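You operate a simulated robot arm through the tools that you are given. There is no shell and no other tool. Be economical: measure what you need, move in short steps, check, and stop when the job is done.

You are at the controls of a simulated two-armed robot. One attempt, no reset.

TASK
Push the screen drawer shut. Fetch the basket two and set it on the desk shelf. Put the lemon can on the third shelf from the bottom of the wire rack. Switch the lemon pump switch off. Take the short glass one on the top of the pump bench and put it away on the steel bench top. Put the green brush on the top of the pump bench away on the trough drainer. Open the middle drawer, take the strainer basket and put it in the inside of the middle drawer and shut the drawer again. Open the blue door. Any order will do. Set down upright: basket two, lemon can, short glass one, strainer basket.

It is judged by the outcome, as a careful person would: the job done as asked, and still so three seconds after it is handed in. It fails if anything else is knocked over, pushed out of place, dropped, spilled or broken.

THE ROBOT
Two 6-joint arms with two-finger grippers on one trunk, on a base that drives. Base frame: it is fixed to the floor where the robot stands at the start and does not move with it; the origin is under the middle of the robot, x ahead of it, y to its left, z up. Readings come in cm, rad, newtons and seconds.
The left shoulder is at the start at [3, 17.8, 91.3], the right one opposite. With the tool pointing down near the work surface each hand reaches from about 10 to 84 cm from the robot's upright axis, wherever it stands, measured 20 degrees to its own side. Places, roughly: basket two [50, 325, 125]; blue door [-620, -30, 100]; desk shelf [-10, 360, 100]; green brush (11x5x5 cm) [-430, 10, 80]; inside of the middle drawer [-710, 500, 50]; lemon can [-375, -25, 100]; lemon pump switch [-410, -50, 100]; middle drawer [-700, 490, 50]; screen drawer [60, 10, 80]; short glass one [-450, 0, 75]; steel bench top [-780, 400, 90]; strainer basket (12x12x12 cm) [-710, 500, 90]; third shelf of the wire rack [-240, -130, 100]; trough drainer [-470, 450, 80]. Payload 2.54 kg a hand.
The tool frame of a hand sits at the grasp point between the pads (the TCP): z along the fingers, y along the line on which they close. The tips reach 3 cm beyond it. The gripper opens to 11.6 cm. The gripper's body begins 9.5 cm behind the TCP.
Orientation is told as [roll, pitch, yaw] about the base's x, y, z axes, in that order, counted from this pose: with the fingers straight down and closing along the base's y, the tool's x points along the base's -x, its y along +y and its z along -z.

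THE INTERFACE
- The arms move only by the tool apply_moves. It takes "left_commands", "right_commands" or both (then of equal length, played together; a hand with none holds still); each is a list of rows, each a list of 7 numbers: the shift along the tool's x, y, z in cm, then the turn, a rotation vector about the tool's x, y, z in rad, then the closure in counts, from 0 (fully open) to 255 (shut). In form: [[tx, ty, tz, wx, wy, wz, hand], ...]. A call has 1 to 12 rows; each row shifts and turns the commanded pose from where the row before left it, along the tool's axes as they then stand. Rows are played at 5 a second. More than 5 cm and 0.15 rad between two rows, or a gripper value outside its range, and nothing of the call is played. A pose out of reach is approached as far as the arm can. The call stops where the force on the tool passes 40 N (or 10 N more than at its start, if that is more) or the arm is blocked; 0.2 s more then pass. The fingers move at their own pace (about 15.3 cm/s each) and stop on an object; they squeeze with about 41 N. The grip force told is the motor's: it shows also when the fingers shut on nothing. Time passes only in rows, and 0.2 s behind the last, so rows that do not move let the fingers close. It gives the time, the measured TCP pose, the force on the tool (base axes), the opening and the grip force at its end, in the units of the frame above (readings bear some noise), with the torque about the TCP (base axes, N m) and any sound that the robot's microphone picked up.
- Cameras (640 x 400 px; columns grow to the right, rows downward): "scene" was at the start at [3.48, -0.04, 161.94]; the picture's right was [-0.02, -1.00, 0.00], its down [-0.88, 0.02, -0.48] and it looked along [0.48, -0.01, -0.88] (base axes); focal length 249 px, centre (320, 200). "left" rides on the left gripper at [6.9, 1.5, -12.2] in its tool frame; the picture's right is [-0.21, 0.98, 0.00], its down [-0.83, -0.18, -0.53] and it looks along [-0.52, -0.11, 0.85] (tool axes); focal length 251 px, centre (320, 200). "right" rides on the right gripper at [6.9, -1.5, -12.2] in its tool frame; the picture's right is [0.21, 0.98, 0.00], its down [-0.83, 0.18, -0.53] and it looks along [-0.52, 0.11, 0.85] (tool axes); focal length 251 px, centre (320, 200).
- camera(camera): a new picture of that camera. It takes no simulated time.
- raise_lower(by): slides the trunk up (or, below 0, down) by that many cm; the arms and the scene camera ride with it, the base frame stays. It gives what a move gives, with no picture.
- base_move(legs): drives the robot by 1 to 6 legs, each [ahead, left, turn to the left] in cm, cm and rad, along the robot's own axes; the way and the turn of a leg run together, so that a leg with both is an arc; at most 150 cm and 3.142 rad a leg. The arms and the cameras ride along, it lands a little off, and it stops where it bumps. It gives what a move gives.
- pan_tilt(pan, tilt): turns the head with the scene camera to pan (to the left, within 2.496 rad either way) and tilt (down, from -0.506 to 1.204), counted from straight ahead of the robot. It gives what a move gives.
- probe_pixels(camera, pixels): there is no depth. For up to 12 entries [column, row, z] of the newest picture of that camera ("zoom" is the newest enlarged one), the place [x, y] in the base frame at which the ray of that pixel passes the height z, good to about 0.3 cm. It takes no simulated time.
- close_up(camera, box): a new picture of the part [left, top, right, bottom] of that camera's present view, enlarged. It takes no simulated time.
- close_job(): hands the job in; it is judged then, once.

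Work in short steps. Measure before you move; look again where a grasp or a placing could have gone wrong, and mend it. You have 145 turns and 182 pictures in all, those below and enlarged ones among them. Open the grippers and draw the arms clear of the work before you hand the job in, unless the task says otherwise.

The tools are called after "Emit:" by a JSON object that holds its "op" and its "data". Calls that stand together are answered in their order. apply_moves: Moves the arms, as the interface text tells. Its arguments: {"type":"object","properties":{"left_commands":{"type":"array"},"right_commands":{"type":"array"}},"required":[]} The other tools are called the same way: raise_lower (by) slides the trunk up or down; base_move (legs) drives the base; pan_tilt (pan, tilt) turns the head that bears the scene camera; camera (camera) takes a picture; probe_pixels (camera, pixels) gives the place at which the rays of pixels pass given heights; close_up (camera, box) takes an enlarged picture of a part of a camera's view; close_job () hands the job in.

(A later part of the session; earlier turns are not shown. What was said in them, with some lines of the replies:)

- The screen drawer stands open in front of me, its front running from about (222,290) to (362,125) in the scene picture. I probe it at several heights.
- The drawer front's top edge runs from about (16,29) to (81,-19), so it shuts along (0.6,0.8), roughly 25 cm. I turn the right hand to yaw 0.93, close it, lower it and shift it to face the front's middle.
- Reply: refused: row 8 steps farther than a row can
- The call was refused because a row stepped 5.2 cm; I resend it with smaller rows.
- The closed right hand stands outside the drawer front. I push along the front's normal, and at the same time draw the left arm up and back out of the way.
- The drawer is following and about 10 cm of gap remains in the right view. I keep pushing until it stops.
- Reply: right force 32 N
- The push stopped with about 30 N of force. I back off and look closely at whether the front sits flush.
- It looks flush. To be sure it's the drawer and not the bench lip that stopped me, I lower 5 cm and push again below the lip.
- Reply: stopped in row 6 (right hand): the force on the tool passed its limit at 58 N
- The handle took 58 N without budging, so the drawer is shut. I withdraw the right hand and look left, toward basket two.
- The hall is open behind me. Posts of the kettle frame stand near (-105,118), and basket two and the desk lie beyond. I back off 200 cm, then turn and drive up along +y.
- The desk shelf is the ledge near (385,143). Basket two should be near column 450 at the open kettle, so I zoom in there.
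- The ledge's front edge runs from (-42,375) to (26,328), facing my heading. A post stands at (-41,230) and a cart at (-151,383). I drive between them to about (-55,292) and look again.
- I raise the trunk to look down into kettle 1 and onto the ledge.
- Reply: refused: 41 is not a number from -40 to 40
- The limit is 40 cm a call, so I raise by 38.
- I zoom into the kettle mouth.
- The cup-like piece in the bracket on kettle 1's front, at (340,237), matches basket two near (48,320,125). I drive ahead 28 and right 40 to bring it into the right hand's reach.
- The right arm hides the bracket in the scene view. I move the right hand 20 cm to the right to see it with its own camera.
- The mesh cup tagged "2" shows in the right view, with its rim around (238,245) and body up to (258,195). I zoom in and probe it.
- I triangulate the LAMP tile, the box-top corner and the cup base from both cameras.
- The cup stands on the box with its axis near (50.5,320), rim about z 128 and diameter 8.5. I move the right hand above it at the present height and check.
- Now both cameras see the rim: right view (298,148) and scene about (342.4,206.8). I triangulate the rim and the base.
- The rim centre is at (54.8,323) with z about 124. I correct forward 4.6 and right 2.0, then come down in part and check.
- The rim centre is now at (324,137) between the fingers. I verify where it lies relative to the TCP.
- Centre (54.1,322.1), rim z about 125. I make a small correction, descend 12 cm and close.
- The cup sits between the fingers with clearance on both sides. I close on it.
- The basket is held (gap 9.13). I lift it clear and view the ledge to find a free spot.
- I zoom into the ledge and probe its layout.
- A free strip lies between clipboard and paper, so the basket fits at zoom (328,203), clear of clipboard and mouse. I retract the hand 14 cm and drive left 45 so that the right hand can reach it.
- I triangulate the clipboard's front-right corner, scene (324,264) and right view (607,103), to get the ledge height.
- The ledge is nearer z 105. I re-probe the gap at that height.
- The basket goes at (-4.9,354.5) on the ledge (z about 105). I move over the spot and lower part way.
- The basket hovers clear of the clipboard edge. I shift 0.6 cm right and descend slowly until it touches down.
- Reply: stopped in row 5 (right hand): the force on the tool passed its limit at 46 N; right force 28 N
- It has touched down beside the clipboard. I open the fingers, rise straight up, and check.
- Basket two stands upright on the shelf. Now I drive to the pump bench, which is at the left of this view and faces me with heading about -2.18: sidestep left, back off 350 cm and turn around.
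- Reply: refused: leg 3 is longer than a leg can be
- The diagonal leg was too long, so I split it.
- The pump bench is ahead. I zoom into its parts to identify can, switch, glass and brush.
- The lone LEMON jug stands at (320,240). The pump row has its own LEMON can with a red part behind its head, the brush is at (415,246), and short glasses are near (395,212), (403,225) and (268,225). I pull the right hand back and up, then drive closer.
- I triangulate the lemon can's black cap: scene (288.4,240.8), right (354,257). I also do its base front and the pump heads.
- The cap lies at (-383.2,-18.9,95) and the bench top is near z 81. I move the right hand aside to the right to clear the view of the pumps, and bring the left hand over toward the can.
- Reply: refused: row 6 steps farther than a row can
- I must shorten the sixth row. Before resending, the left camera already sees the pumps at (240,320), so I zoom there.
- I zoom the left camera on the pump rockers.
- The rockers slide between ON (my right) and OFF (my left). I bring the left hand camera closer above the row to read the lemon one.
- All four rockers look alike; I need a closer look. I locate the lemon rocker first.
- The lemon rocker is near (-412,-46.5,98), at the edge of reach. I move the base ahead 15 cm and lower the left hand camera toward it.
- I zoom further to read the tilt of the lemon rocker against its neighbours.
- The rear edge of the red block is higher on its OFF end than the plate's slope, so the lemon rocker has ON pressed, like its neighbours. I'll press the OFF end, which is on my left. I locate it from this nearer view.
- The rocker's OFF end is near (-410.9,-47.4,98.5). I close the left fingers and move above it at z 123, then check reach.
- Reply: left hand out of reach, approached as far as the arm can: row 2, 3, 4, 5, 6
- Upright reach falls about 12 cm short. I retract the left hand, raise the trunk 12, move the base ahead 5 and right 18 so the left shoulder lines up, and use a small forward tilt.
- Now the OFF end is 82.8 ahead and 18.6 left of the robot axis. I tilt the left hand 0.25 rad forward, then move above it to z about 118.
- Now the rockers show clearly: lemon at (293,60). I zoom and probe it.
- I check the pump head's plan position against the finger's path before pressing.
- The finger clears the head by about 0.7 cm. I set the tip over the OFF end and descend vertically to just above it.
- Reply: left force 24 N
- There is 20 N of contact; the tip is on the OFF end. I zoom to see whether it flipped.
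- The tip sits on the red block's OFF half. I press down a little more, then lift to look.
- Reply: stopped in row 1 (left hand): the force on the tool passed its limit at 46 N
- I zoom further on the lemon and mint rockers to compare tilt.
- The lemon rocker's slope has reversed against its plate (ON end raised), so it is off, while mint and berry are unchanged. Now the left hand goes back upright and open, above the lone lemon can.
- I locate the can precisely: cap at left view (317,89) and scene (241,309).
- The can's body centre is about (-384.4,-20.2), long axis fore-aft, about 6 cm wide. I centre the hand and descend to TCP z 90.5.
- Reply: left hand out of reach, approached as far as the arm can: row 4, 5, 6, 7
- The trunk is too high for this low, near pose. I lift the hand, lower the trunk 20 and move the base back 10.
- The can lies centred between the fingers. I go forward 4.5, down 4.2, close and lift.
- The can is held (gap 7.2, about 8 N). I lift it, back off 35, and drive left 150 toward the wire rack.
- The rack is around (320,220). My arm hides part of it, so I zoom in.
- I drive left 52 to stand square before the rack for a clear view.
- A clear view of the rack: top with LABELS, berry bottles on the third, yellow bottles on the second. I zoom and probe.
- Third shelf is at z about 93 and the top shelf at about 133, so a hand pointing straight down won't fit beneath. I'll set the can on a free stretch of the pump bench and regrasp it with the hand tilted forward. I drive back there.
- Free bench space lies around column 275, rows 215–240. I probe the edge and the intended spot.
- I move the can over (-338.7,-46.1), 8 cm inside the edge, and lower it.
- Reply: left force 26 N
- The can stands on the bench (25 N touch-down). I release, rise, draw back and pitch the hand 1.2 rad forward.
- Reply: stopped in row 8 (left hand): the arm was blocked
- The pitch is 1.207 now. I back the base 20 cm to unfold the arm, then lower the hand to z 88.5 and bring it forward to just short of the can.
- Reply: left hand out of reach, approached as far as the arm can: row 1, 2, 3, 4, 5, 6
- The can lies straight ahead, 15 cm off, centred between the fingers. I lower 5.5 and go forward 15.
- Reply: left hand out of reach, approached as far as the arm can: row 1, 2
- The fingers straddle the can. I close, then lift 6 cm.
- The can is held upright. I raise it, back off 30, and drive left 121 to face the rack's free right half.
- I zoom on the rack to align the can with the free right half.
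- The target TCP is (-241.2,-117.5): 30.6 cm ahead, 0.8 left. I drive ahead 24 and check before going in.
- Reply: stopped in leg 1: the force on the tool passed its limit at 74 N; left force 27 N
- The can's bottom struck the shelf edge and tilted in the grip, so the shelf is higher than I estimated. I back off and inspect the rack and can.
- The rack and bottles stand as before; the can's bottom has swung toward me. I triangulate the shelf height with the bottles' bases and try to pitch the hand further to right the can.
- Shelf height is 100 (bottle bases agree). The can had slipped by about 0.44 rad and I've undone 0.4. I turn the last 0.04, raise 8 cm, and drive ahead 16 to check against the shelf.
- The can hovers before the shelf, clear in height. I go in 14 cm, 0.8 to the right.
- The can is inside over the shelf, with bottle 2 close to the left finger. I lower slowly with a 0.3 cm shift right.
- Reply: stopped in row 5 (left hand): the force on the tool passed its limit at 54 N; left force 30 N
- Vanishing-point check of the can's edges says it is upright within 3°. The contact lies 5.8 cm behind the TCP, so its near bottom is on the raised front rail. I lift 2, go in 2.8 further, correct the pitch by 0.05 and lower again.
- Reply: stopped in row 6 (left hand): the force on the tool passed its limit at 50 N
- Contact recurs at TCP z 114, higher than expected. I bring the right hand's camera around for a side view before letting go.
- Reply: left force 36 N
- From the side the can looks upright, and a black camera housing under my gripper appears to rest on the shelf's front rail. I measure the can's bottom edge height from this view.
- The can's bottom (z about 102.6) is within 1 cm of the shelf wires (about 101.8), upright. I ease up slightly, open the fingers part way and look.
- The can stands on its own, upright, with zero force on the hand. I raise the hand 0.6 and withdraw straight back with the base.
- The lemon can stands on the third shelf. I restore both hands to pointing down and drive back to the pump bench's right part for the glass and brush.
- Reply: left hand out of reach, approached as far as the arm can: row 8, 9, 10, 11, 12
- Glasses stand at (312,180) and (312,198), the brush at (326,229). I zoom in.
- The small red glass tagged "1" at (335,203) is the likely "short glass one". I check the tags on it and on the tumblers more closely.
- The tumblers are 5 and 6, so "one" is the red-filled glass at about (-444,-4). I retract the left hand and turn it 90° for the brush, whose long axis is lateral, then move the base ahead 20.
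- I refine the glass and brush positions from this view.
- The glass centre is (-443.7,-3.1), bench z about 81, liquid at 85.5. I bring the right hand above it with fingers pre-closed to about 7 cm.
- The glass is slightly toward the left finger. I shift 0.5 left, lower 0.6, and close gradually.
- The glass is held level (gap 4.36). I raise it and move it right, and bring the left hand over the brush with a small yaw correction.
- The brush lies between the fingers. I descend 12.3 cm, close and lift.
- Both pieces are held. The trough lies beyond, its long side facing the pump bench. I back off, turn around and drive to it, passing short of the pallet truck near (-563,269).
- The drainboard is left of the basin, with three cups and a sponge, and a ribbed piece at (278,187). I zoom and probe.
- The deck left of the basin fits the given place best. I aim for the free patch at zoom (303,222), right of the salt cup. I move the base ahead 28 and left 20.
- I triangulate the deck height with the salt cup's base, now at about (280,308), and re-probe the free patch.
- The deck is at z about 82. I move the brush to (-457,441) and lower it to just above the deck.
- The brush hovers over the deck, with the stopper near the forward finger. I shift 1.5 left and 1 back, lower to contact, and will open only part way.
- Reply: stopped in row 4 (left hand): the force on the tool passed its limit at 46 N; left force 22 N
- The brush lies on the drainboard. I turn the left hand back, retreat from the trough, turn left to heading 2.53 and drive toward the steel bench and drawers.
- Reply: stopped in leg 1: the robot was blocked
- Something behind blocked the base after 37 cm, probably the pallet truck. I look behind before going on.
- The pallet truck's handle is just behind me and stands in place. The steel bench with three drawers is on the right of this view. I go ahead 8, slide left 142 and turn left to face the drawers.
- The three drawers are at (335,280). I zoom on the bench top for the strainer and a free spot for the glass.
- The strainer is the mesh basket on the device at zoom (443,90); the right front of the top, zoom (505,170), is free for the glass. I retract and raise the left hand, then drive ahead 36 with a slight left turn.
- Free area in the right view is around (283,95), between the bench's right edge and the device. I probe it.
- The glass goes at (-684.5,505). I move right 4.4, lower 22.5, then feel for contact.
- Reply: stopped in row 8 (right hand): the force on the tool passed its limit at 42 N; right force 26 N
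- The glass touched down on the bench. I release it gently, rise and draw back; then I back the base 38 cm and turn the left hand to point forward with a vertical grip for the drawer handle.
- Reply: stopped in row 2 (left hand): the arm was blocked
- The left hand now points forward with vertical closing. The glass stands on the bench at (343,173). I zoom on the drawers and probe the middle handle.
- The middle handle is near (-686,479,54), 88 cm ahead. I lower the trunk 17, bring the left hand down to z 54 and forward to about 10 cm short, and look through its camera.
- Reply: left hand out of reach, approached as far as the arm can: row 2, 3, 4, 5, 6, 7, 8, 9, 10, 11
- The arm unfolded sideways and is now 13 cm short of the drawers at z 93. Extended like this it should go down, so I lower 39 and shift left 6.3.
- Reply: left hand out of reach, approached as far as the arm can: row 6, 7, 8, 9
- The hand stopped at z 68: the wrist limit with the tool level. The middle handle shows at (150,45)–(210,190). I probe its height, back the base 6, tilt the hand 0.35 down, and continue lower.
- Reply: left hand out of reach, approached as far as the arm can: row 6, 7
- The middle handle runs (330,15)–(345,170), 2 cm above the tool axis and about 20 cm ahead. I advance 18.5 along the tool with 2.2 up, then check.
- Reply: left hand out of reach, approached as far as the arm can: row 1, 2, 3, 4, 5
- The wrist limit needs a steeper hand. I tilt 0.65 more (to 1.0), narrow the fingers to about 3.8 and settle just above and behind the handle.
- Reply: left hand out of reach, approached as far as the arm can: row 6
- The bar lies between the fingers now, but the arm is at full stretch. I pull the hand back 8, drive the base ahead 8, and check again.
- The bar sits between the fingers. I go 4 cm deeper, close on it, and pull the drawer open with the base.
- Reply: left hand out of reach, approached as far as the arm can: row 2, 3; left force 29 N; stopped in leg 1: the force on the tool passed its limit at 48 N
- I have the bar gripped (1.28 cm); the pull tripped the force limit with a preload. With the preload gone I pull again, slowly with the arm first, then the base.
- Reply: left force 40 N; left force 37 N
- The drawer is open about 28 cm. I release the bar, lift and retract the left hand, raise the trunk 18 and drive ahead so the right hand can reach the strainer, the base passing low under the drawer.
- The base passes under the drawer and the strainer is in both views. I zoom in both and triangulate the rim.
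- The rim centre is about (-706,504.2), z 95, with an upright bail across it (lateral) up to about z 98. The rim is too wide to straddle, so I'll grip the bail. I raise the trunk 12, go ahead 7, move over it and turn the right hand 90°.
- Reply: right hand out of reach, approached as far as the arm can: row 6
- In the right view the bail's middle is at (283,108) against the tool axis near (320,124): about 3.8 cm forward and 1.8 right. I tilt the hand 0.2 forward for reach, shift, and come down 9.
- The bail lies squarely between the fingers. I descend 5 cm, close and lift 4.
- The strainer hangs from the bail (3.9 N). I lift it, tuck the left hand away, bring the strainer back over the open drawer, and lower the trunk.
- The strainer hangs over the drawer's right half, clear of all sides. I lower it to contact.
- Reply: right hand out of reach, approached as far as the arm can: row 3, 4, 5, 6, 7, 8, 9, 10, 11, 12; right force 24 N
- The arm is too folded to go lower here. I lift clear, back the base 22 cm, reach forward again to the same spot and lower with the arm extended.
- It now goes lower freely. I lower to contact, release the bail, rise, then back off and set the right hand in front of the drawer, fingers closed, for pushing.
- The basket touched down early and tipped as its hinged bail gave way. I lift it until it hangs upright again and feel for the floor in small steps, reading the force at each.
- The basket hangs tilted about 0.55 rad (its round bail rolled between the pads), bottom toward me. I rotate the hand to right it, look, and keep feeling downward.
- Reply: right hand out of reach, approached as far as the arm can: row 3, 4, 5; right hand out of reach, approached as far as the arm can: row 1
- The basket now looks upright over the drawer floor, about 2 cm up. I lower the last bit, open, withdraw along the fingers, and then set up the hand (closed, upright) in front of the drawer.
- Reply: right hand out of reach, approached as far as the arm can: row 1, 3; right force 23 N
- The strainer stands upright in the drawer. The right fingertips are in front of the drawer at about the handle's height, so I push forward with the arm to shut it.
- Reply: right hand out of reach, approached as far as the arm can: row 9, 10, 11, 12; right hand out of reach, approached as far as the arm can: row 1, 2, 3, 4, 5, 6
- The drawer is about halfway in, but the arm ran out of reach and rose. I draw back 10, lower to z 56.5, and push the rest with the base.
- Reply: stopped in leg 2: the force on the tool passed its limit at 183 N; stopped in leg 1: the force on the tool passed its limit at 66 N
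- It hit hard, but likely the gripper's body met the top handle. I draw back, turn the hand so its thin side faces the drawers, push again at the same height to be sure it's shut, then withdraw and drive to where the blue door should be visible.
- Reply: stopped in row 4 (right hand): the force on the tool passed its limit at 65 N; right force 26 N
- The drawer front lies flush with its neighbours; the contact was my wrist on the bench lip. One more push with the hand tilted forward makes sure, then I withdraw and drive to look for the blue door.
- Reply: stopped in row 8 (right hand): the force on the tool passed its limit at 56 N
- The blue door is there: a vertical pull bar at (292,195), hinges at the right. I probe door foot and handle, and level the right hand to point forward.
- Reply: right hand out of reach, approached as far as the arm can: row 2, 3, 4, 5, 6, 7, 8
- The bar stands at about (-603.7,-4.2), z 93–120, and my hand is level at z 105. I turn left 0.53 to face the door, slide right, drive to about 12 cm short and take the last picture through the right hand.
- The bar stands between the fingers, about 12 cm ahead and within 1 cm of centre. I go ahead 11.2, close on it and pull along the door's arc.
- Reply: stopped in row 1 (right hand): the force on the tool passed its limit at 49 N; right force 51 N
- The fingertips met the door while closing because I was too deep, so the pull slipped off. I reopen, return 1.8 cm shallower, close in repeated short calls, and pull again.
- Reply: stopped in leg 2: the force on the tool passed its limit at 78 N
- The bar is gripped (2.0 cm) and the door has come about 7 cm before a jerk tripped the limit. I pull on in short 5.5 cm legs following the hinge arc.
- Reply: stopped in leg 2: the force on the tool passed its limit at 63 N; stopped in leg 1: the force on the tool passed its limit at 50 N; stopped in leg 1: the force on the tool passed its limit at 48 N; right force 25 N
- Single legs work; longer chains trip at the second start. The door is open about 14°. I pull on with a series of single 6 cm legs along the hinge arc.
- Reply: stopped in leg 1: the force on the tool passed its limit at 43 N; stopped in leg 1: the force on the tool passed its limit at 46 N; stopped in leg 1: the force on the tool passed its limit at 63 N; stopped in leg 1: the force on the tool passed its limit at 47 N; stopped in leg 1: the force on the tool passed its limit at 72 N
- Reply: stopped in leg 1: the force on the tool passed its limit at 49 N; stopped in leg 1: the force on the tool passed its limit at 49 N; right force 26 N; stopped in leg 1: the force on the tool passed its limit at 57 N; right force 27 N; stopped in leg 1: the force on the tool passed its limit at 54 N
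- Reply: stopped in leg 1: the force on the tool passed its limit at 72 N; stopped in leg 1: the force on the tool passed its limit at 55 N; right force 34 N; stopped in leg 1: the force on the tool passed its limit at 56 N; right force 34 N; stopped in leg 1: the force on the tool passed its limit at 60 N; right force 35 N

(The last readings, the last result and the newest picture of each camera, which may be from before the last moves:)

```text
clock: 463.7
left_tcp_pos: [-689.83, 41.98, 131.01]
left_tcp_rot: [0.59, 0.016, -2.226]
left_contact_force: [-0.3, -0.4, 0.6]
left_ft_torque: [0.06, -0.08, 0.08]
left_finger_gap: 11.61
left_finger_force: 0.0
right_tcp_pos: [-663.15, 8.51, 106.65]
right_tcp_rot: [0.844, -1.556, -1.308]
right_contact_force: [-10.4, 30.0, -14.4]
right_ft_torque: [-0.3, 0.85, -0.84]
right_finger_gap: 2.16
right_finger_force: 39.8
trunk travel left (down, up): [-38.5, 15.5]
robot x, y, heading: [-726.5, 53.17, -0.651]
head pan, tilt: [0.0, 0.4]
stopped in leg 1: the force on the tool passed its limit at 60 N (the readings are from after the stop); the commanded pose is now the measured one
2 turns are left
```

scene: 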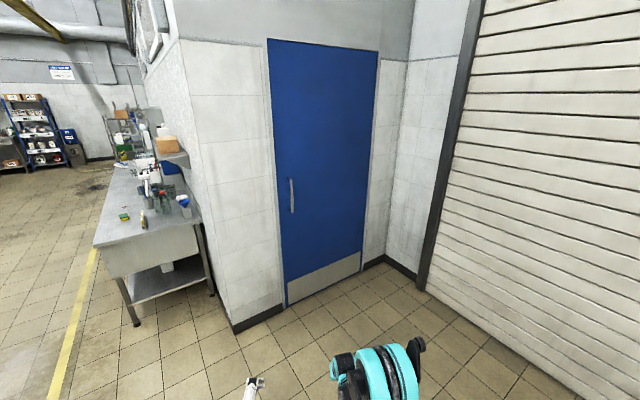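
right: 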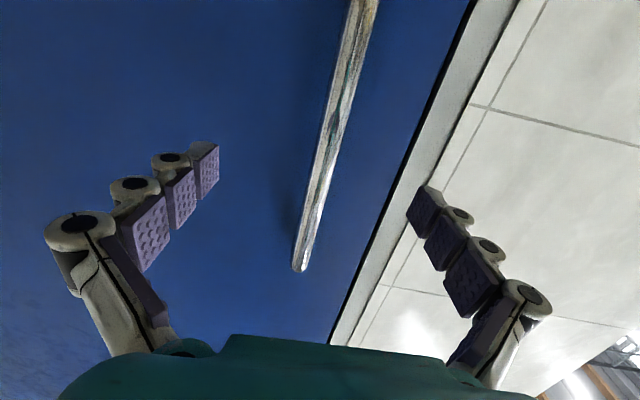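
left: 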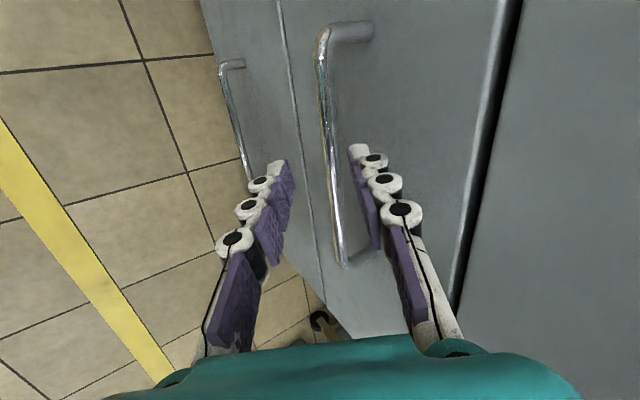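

The door is open about 45°. I pull on along the arc with more single legs, then open the fingers and back away clear.

Emit:
{"op": "base_move", "data": {"legs": [[-3.8, -4.6, 0]]}}

Emit:
{"op": "base_move", "data": {"legs": [[-3.8, -4.6, 0]]}}

Emit:
{"op": "base_move", "data": {"legs": [[-3.4, -4.9, 0]]}}

Emit:
{"op": "base_move", "data": {"legs": [[-3.4, -4.9, 0]]}}

Emit:
{"op": "base_move", "data": {"legs": [[-3.1, -5.2, 0]]}}

Emit:
{"op": "base_move", "data": {"legs": [[-3.1, -5.2, 0]]}}

Emit:
{"op": "base_move", "data": {"legs": [[-2.7, -5.4, 0]]}}

Emit:
{"op": "base_move", "data": {"legs": [[-2.7, -5.4, 0]]}}

Emit:
{"op": "base_move", "data": {"legs": [[-2.4, -5.5, 0]]}}

Emit:
{"op": "base_move", "data": {"legs": [[-2.2, -5.6, 0]]}}

Emit:
{"op": "base_move", "data": {"legs": [[-2.0, -5.6, 0]]}}

Emit:
{"op": "base_move", "data": {"legs": [[-1.8, -5.7, 0]]}}

Emit:
{"op": "apply_moves", "data": {"right_commands": [[0, 0, 0, 0, 0, 0, 120], [0, 0, 0, 0, 0, 0, 0], [0, 0, 0, 0, 0, 0, 0], [0, 0, 0, 0, 0, 0, 0]]}}

Emit:
{"op": "apply_moves", "data": {"right_commands": [[0, 0, 0, 0, 0, 0, 0], [0, 0, 0, 0, 0, 0, 0]]}}

Emit:
{"op": "base_move", "data": {"legs": [[-12, 0, 0], [-28, 0, 0]]}}

```text
clock: 464.7
left_tcp_pos: [-694.99, 40.7, 130.91]
left_tcp_rot: [0.59, 0.016, -2.225]
left_contact_force: [-0.1, -1.4, 0.5]
left_ft_torque: [0.0, -0.08, -0.01]
left_finger_gap: 11.57
left_finger_force: 0.0
right_tcp_pos: [-668.27, 7.26, 106.42]
right_tcp_rot: [0.761, -1.558, -1.226]
right_contact_force: [-0.1, 0.0, 0.0]
right_ft_torque: [0.01, -0.02, 0.0]
right_finger_gap: 2.05
right_finger_force: 38.4
trunk travel left (down, up): [-38.5, 15.5]
robot x, y, heading: [-731.75, 52.09, -0.648]
head pan, tilt: [0.0, 0.4]
stopped in leg 1: the force on the tool passed its limit at 50 N (the readings are from after the stop); the commanded pose is now the measured one
```

```text
clock: 465.7
left_tcp_pos: [-700.14, 39.73, 130.88]
left_tcp_rot: [0.588, 0.012, -2.223]
left_contact_force: [0.5, -0.8, -0.4]
left_ft_torque: [-0.01, 0.03, 0.0]
left_finger_gap: 11.6
left_finger_force: 0.0
right_tcp_pos: [-673.61, 6.4, 106.17]
right_tcp_rot: [0.47, -1.557, -0.928]
right_contact_force: [2.4, 4.4, -0.7]
right_ft_torque: [-0.05, -0.12, -0.36]
right_finger_gap: 2.08
right_finger_force: 38.5
trunk travel left (down, up): [-38.5, 15.5]
robot x, y, heading: [-737.79, 51.0, -0.649]
head pan, tilt: [0.0, 0.4]
```

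```text
clock: 466.7
left_tcp_pos: [-705.84, 37.82, 130.92]
left_tcp_rot: [0.59, 0.012, -2.222]
left_contact_force: [1.0, 0.7, -0.2]
left_ft_torque: [-0.02, 0.0, 0.01]
left_finger_gap: 11.58
left_finger_force: 0.0
right_tcp_pos: [-679.04, 4.89, 106.18]
right_tcp_rot: [0.469, -1.558, -0.923]
right_contact_force: [1.4, 2.4, -0.1]
right_ft_torque: [-0.02, -0.06, -0.31]
right_finger_gap: 2.06
right_finger_force: 39.0
trunk travel left (down, up): [-38.5, 15.5]
robot x, y, heading: [-743.4, 48.84, -0.651]
head pan, tilt: [0.0, 0.4]
```

```text
clock: 468.0
left_tcp_pos: [-711.67, 35.65, 130.9]
left_tcp_rot: [0.589, 0.013, -2.224]
left_contact_force: [0.6, 0.2, 0.1]
left_ft_torque: [-0.05, 0.03, -0.05]
left_finger_gap: 11.62
left_finger_force: 0.1
right_tcp_pos: [-685.08, 2.06, 106.08]
right_tcp_rot: [0.445, -1.557, -0.911]
right_contact_force: [7.3, -12.5, -0.2]
right_ft_torque: [-0.29, -0.12, 0.04]
right_finger_gap: 2.02
right_finger_force: 39.0
trunk travel left (down, up): [-38.5, 15.5]
robot x, y, heading: [-748.85, 47.08, -0.657]
head pan, tilt: [0.0, 0.4]
stopped in leg 1: the force on the tool passed its limit at 48 N (the readings are from after the stop); the commanded pose is now the measured one
```

```text
clock: 468.8
left_tcp_pos: [-712.84, 35.05, 130.96]
left_tcp_rot: [0.589, 0.013, -2.224]
left_contact_force: [-1.3, 0.7, -0.3]
left_ft_torque: [0.0, -0.01, -0.03]
left_finger_gap: 11.62
left_finger_force: 0.0
right_tcp_pos: [-686.06, 1.53, 106.52]
right_tcp_rot: [0.43, -1.558, -0.893]
right_contact_force: [-2.0, 1.3, -10.0]
right_ft_torque: [-0.43, 0.09, 0.01]
right_finger_gap: 2.05
right_finger_force: 38.9
trunk travel left (down, up): [-38.5, 15.5]
robot x, y, heading: [-749.44, 46.29, -0.648]
head pan, tilt: [0.0, 0.4]
stopped in leg 1: the force on the tool passed its limit at 46 N (the readings are from after the stop); the commanded pose is now the measured one
```

```text
clock: 469.6
left_tcp_pos: [-714.97, 34.14, 130.95]
left_tcp_rot: [0.589, 0.015, -2.227]
left_contact_force: [0.7, -0.5, 0.5]
left_ft_torque: [0.03, -0.03, 0.02]
left_finger_gap: 11.57
left_finger_force: 0.1
right_tcp_pos: [-687.9, 0.45, 106.77]
right_tcp_rot: [0.362, -1.559, -0.831]
right_contact_force: [-5.2, 5.3, -13.9]
right_ft_torque: [-0.62, 0.05, -0.02]
right_finger_gap: 2.03
right_finger_force: 39.1
trunk travel left (down, up): [-38.5, 15.5]
robot x, y, heading: [-751.96, 45.61, -0.653]
head pan, tilt: [0.0, 0.4]
stopped in leg 1: the force on the tool passed its limit at 44 N (the readings are from after the stop); the commanded pose is now the measured one
```

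```text
clock: 470.9
left_tcp_pos: [-720.43, 31.15, 130.91]
left_tcp_rot: [0.588, 0.012, -2.229]
left_contact_force: [-0.4, 1.0, -0.7]
left_ft_torque: [-0.03, 0.04, -0.03]
left_finger_gap: 11.6
left_finger_force: 0.1
right_tcp_pos: [-693.99, -3.49, 106.6]
right_tcp_rot: [0.198, -1.558, -0.684]
right_contact_force: [9.5, -13.2, 0.6]
right_ft_torque: [-0.12, -0.55, -0.11]
right_finger_gap: 2.0
right_finger_force: 38.9
trunk travel left (down, up): [-38.5, 15.5]
robot x, y, heading: [-757.62, 42.48, -0.658]
head pan, tilt: [0.0, 0.4]
stopped in leg 1: the force on the tool passed its limit at 48 N (the readings are from after the stop); the commanded pose is now the measured one
```

```text
clock: 471.6
left_tcp_pos: [-721.02, 30.66, 130.85]
left_tcp_rot: [0.588, 0.014, -2.228]
left_contact_force: [-0.1, 0.1, -0.6]
left_ft_torque: [0.01, 0.04, 0.01]
left_finger_gap: 11.64
left_finger_force: 0.0
right_tcp_pos: [-694.27, -3.84, 106.83]
right_tcp_rot: [0.156, -1.559, -0.636]
right_contact_force: [2.0, -2.0, -10.8]
right_ft_torque: [-0.31, 0.14, 0.08]
right_finger_gap: 1.99
right_finger_force: 39.3
trunk travel left (down, up): [-38.5, 15.5]
robot x, y, heading: [-758.02, 42.34, -0.655]
head pan, tilt: [0.0, 0.4]
stopped in leg 1: the force on the tool passed its limit at 48 N (the readings are from after the stop); the commanded pose is now the measured one
```

```text
clock: 472.5
left_tcp_pos: [-722.96, 29.65, 130.98]
left_tcp_rot: [0.588, 0.017, -2.228]
left_contact_force: [-0.2, -0.4, -0.3]
left_ft_torque: [0.05, 0.0, 0.02]
left_finger_gap: 11.59
left_finger_force: 0.1
right_tcp_pos: [-696.01, -5.02, 107.14]
right_tcp_rot: [0.238, -1.559, -0.72]
right_contact_force: [-1.4, 2.1, -14.4]
right_ft_torque: [-0.42, 0.02, 0.04]
right_finger_gap: 1.99
right_finger_force: 39.1
trunk travel left (down, up): [-38.5, 15.5]
robot x, y, heading: [-760.09, 40.76, -0.648]
head pan, tilt: [0.0, 0.4]
stopped in leg 1: the force on the tool passed its limit at 48 N (the readings are from after the stop); the commanded pose is now the measured one
```

```text
clock: 473.3
left_tcp_pos: [-724.87, 28.27, 130.89]
left_tcp_rot: [0.589, 0.016, -2.229]
left_contact_force: [-0.6, -0.9, 0.3]
left_ft_torque: [0.04, 0.01, 0.06]
left_finger_gap: 11.61
left_finger_force: 0.1
right_tcp_pos: [-697.51, -6.33, 107.31]
right_tcp_rot: [0.267, -1.559, -0.746]
right_contact_force: [-0.7, 0.2, -12.3]
right_ft_torque: [-0.44, 0.1, 0.06]
right_finger_gap: 1.96
right_finger_force: 39.0
trunk travel left (down, up): [-38.5, 15.5]
robot x, y, heading: [-761.82, 39.9, -0.655]
head pan, tilt: [0.0, 0.4]
stopped in leg 1: the force on the tool passed its limit at 47 N (the readings are from after the stop); the commanded pose is now the measured one
```

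```text
clock: 474.2
left_tcp_pos: [-726.74, 27.07, 130.91]
left_tcp_rot: [0.588, 0.015, -2.229]
left_contact_force: [-0.7, -0.6, -0.1]
left_ft_torque: [0.07, -0.05, 0.01]
left_finger_gap: 11.61
left_finger_force: 0.1
right_tcp_pos: [-699.04, -7.7, 107.33]
right_tcp_rot: [0.299, -1.559, -0.778]
right_contact_force: [0.3, -0.6, -12.7]
right_ft_torque: [-0.43, 0.09, 0.06]
right_finger_gap: 2.01
right_finger_force: 39.2
trunk travel left (down, up): [-38.5, 15.5]
robot x, y, heading: [-763.96, 38.35, -0.653]
head pan, tilt: [0.0, 0.4]
stopped in leg 1: the force on the tool passed its limit at 45 N (the readings are from after the stop); the commanded pose is now the measured one
```

```text
clock: 475.0
left_tcp_pos: [-729.01, 25.31, 130.97]
left_tcp_rot: [0.591, 0.015, -2.228]
left_contact_force: [-0.9, -0.3, 0.6]
left_ft_torque: [0.07, -0.02, 0.05]
left_finger_gap: 11.59
left_finger_force: 0.0
right_tcp_pos: [-701.03, -9.29, 107.64]
right_tcp_rot: [0.344, -1.559, -0.819]
right_contact_force: [0.9, -0.7, -14.3]
right_ft_torque: [-0.45, 0.08, 0.07]
right_finger_gap: 2.0
right_finger_force: 39.3
trunk travel left (down, up): [-38.5, 15.5]
robot x, y, heading: [-766.03, 36.88, -0.65]
head pan, tilt: [0.0, 0.4]
stopped in leg 1: the force on the tool passed its limit at 46 N (the readings are from after the stop); the commanded pose is now the measured one
```

```text
clock: 476.0
left_tcp_pos: [-729.1, 25.53, 131.08]
left_tcp_rot: [0.589, 0.017, -2.229]
left_contact_force: [-1.1, 0.9, 0.0]
left_ft_torque: [-0.01, -0.02, -0.02]
left_finger_gap: 11.59
left_finger_force: 0.1
right_tcp_pos: [-700.92, -9.18, 107.84]
right_tcp_rot: [0.436, -1.559, -0.912]
right_contact_force: [-0.2, -1.2, 0.1]
right_ft_torque: [0.01, 0.0, 0.0]
right_finger_gap: 11.65
right_finger_force: 0.0
trunk travel left (down, up): [-38.5, 15.5]
robot x, y, heading: [-765.82, 36.88, -0.65]
head pan, tilt: [0.0, 0.4]
```

```text
clock: 476.6
left_tcp_pos: [-729.34, 25.53, 131.09]
left_tcp_rot: [0.589, 0.014, -2.228]
left_contact_force: [0.3, 0.6, 1.2]
left_ft_torque: [0.02, -0.01, 0.0]
left_finger_gap: 11.61
left_finger_force: 0.1
right_tcp_pos: [-701.09, -9.22, 107.8]
right_tcp_rot: [0.457, -1.561, -0.936]
right_contact_force: [0.1, -0.7, 1.0]
right_ft_torque: [-0.01, 0.0, 0.0]
right_finger_gap: 11.6
right_finger_force: 0.1
trunk travel left (down, up): [-38.5, 15.5]
robot x, y, heading: [-766.34, 37.14, -0.659]
head pan, tilt: [0.0, 0.4]
```

```text
clock: 479.4
left_tcp_pos: [-760.87, 49.73, 131.01]
left_tcp_rot: [0.59, 0.016, -2.229]
left_contact_force: [0.1, -0.1, -0.3]
left_ft_torque: [-0.02, -0.01, 0.01]
left_finger_gap: 11.57
left_finger_force: 0.1
right_tcp_pos: [-732.88, 15.04, 107.78]
right_tcp_rot: [0.455, -1.56, -0.93]
right_contact_force: [-0.5, -0.1, -0.1]
right_ft_torque: [0.02, 0.01, 0.01]
right_finger_gap: 11.58
right_finger_force: 0.1
trunk travel left (down, up): [-38.5, 15.5]
robot x, y, heading: [-797.98, 60.94, -0.647]
head pan, tilt: [0.0, 0.4]
1 turns are left
```

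The handle moved round to about (-701,-9), so the door is open roughly 75°. Both grippers are open and clear, so I hand the job in.

Emit:
{"op": "close_job", "data": {}}

```text
The job is handed in.
```

I finished all eight tasks and handed the job in with both grippers open and clear. Pictures ran out at the end, so the last state of the blue door comes only from the hand's readings.

- **Screen drawer:** pushed shut. It held against about 58 N on the handle.
- **Basket two:** upright on the desk shelf, between the clipboard and the mouse paper, slightly overlapping the paper.
- **Lemon can:** upright on the third shelf of the wire rack. It knocked the shelf edge on the first try, and the rack and bottles stayed where they were.
- **Lemon pump switch:** off. The rocker is pressed on its OFF side; the mint and berry switches look unchanged.
- **Short glass one:** set down upright, still holding its red liquid, at the right end of the steel bench top. I took the glass tagged "1" to be this one.
- **Green brush:** on the drainboard beside the basin. The wire rack standing on that board could also be called the drainer; I chose the board because its position fitted better.
- **Strainer basket:** in the middle drawer. It tipped once while I lowered it, and I righted it before letting go. It stood upright in the last picture before I pushed the drawer shut, which included one hard knock. The front looks flush.
- **Blue door:** pulled open to about 75°.

I also backed into the pallet truck's handle once; it looked unmoved afterwards.
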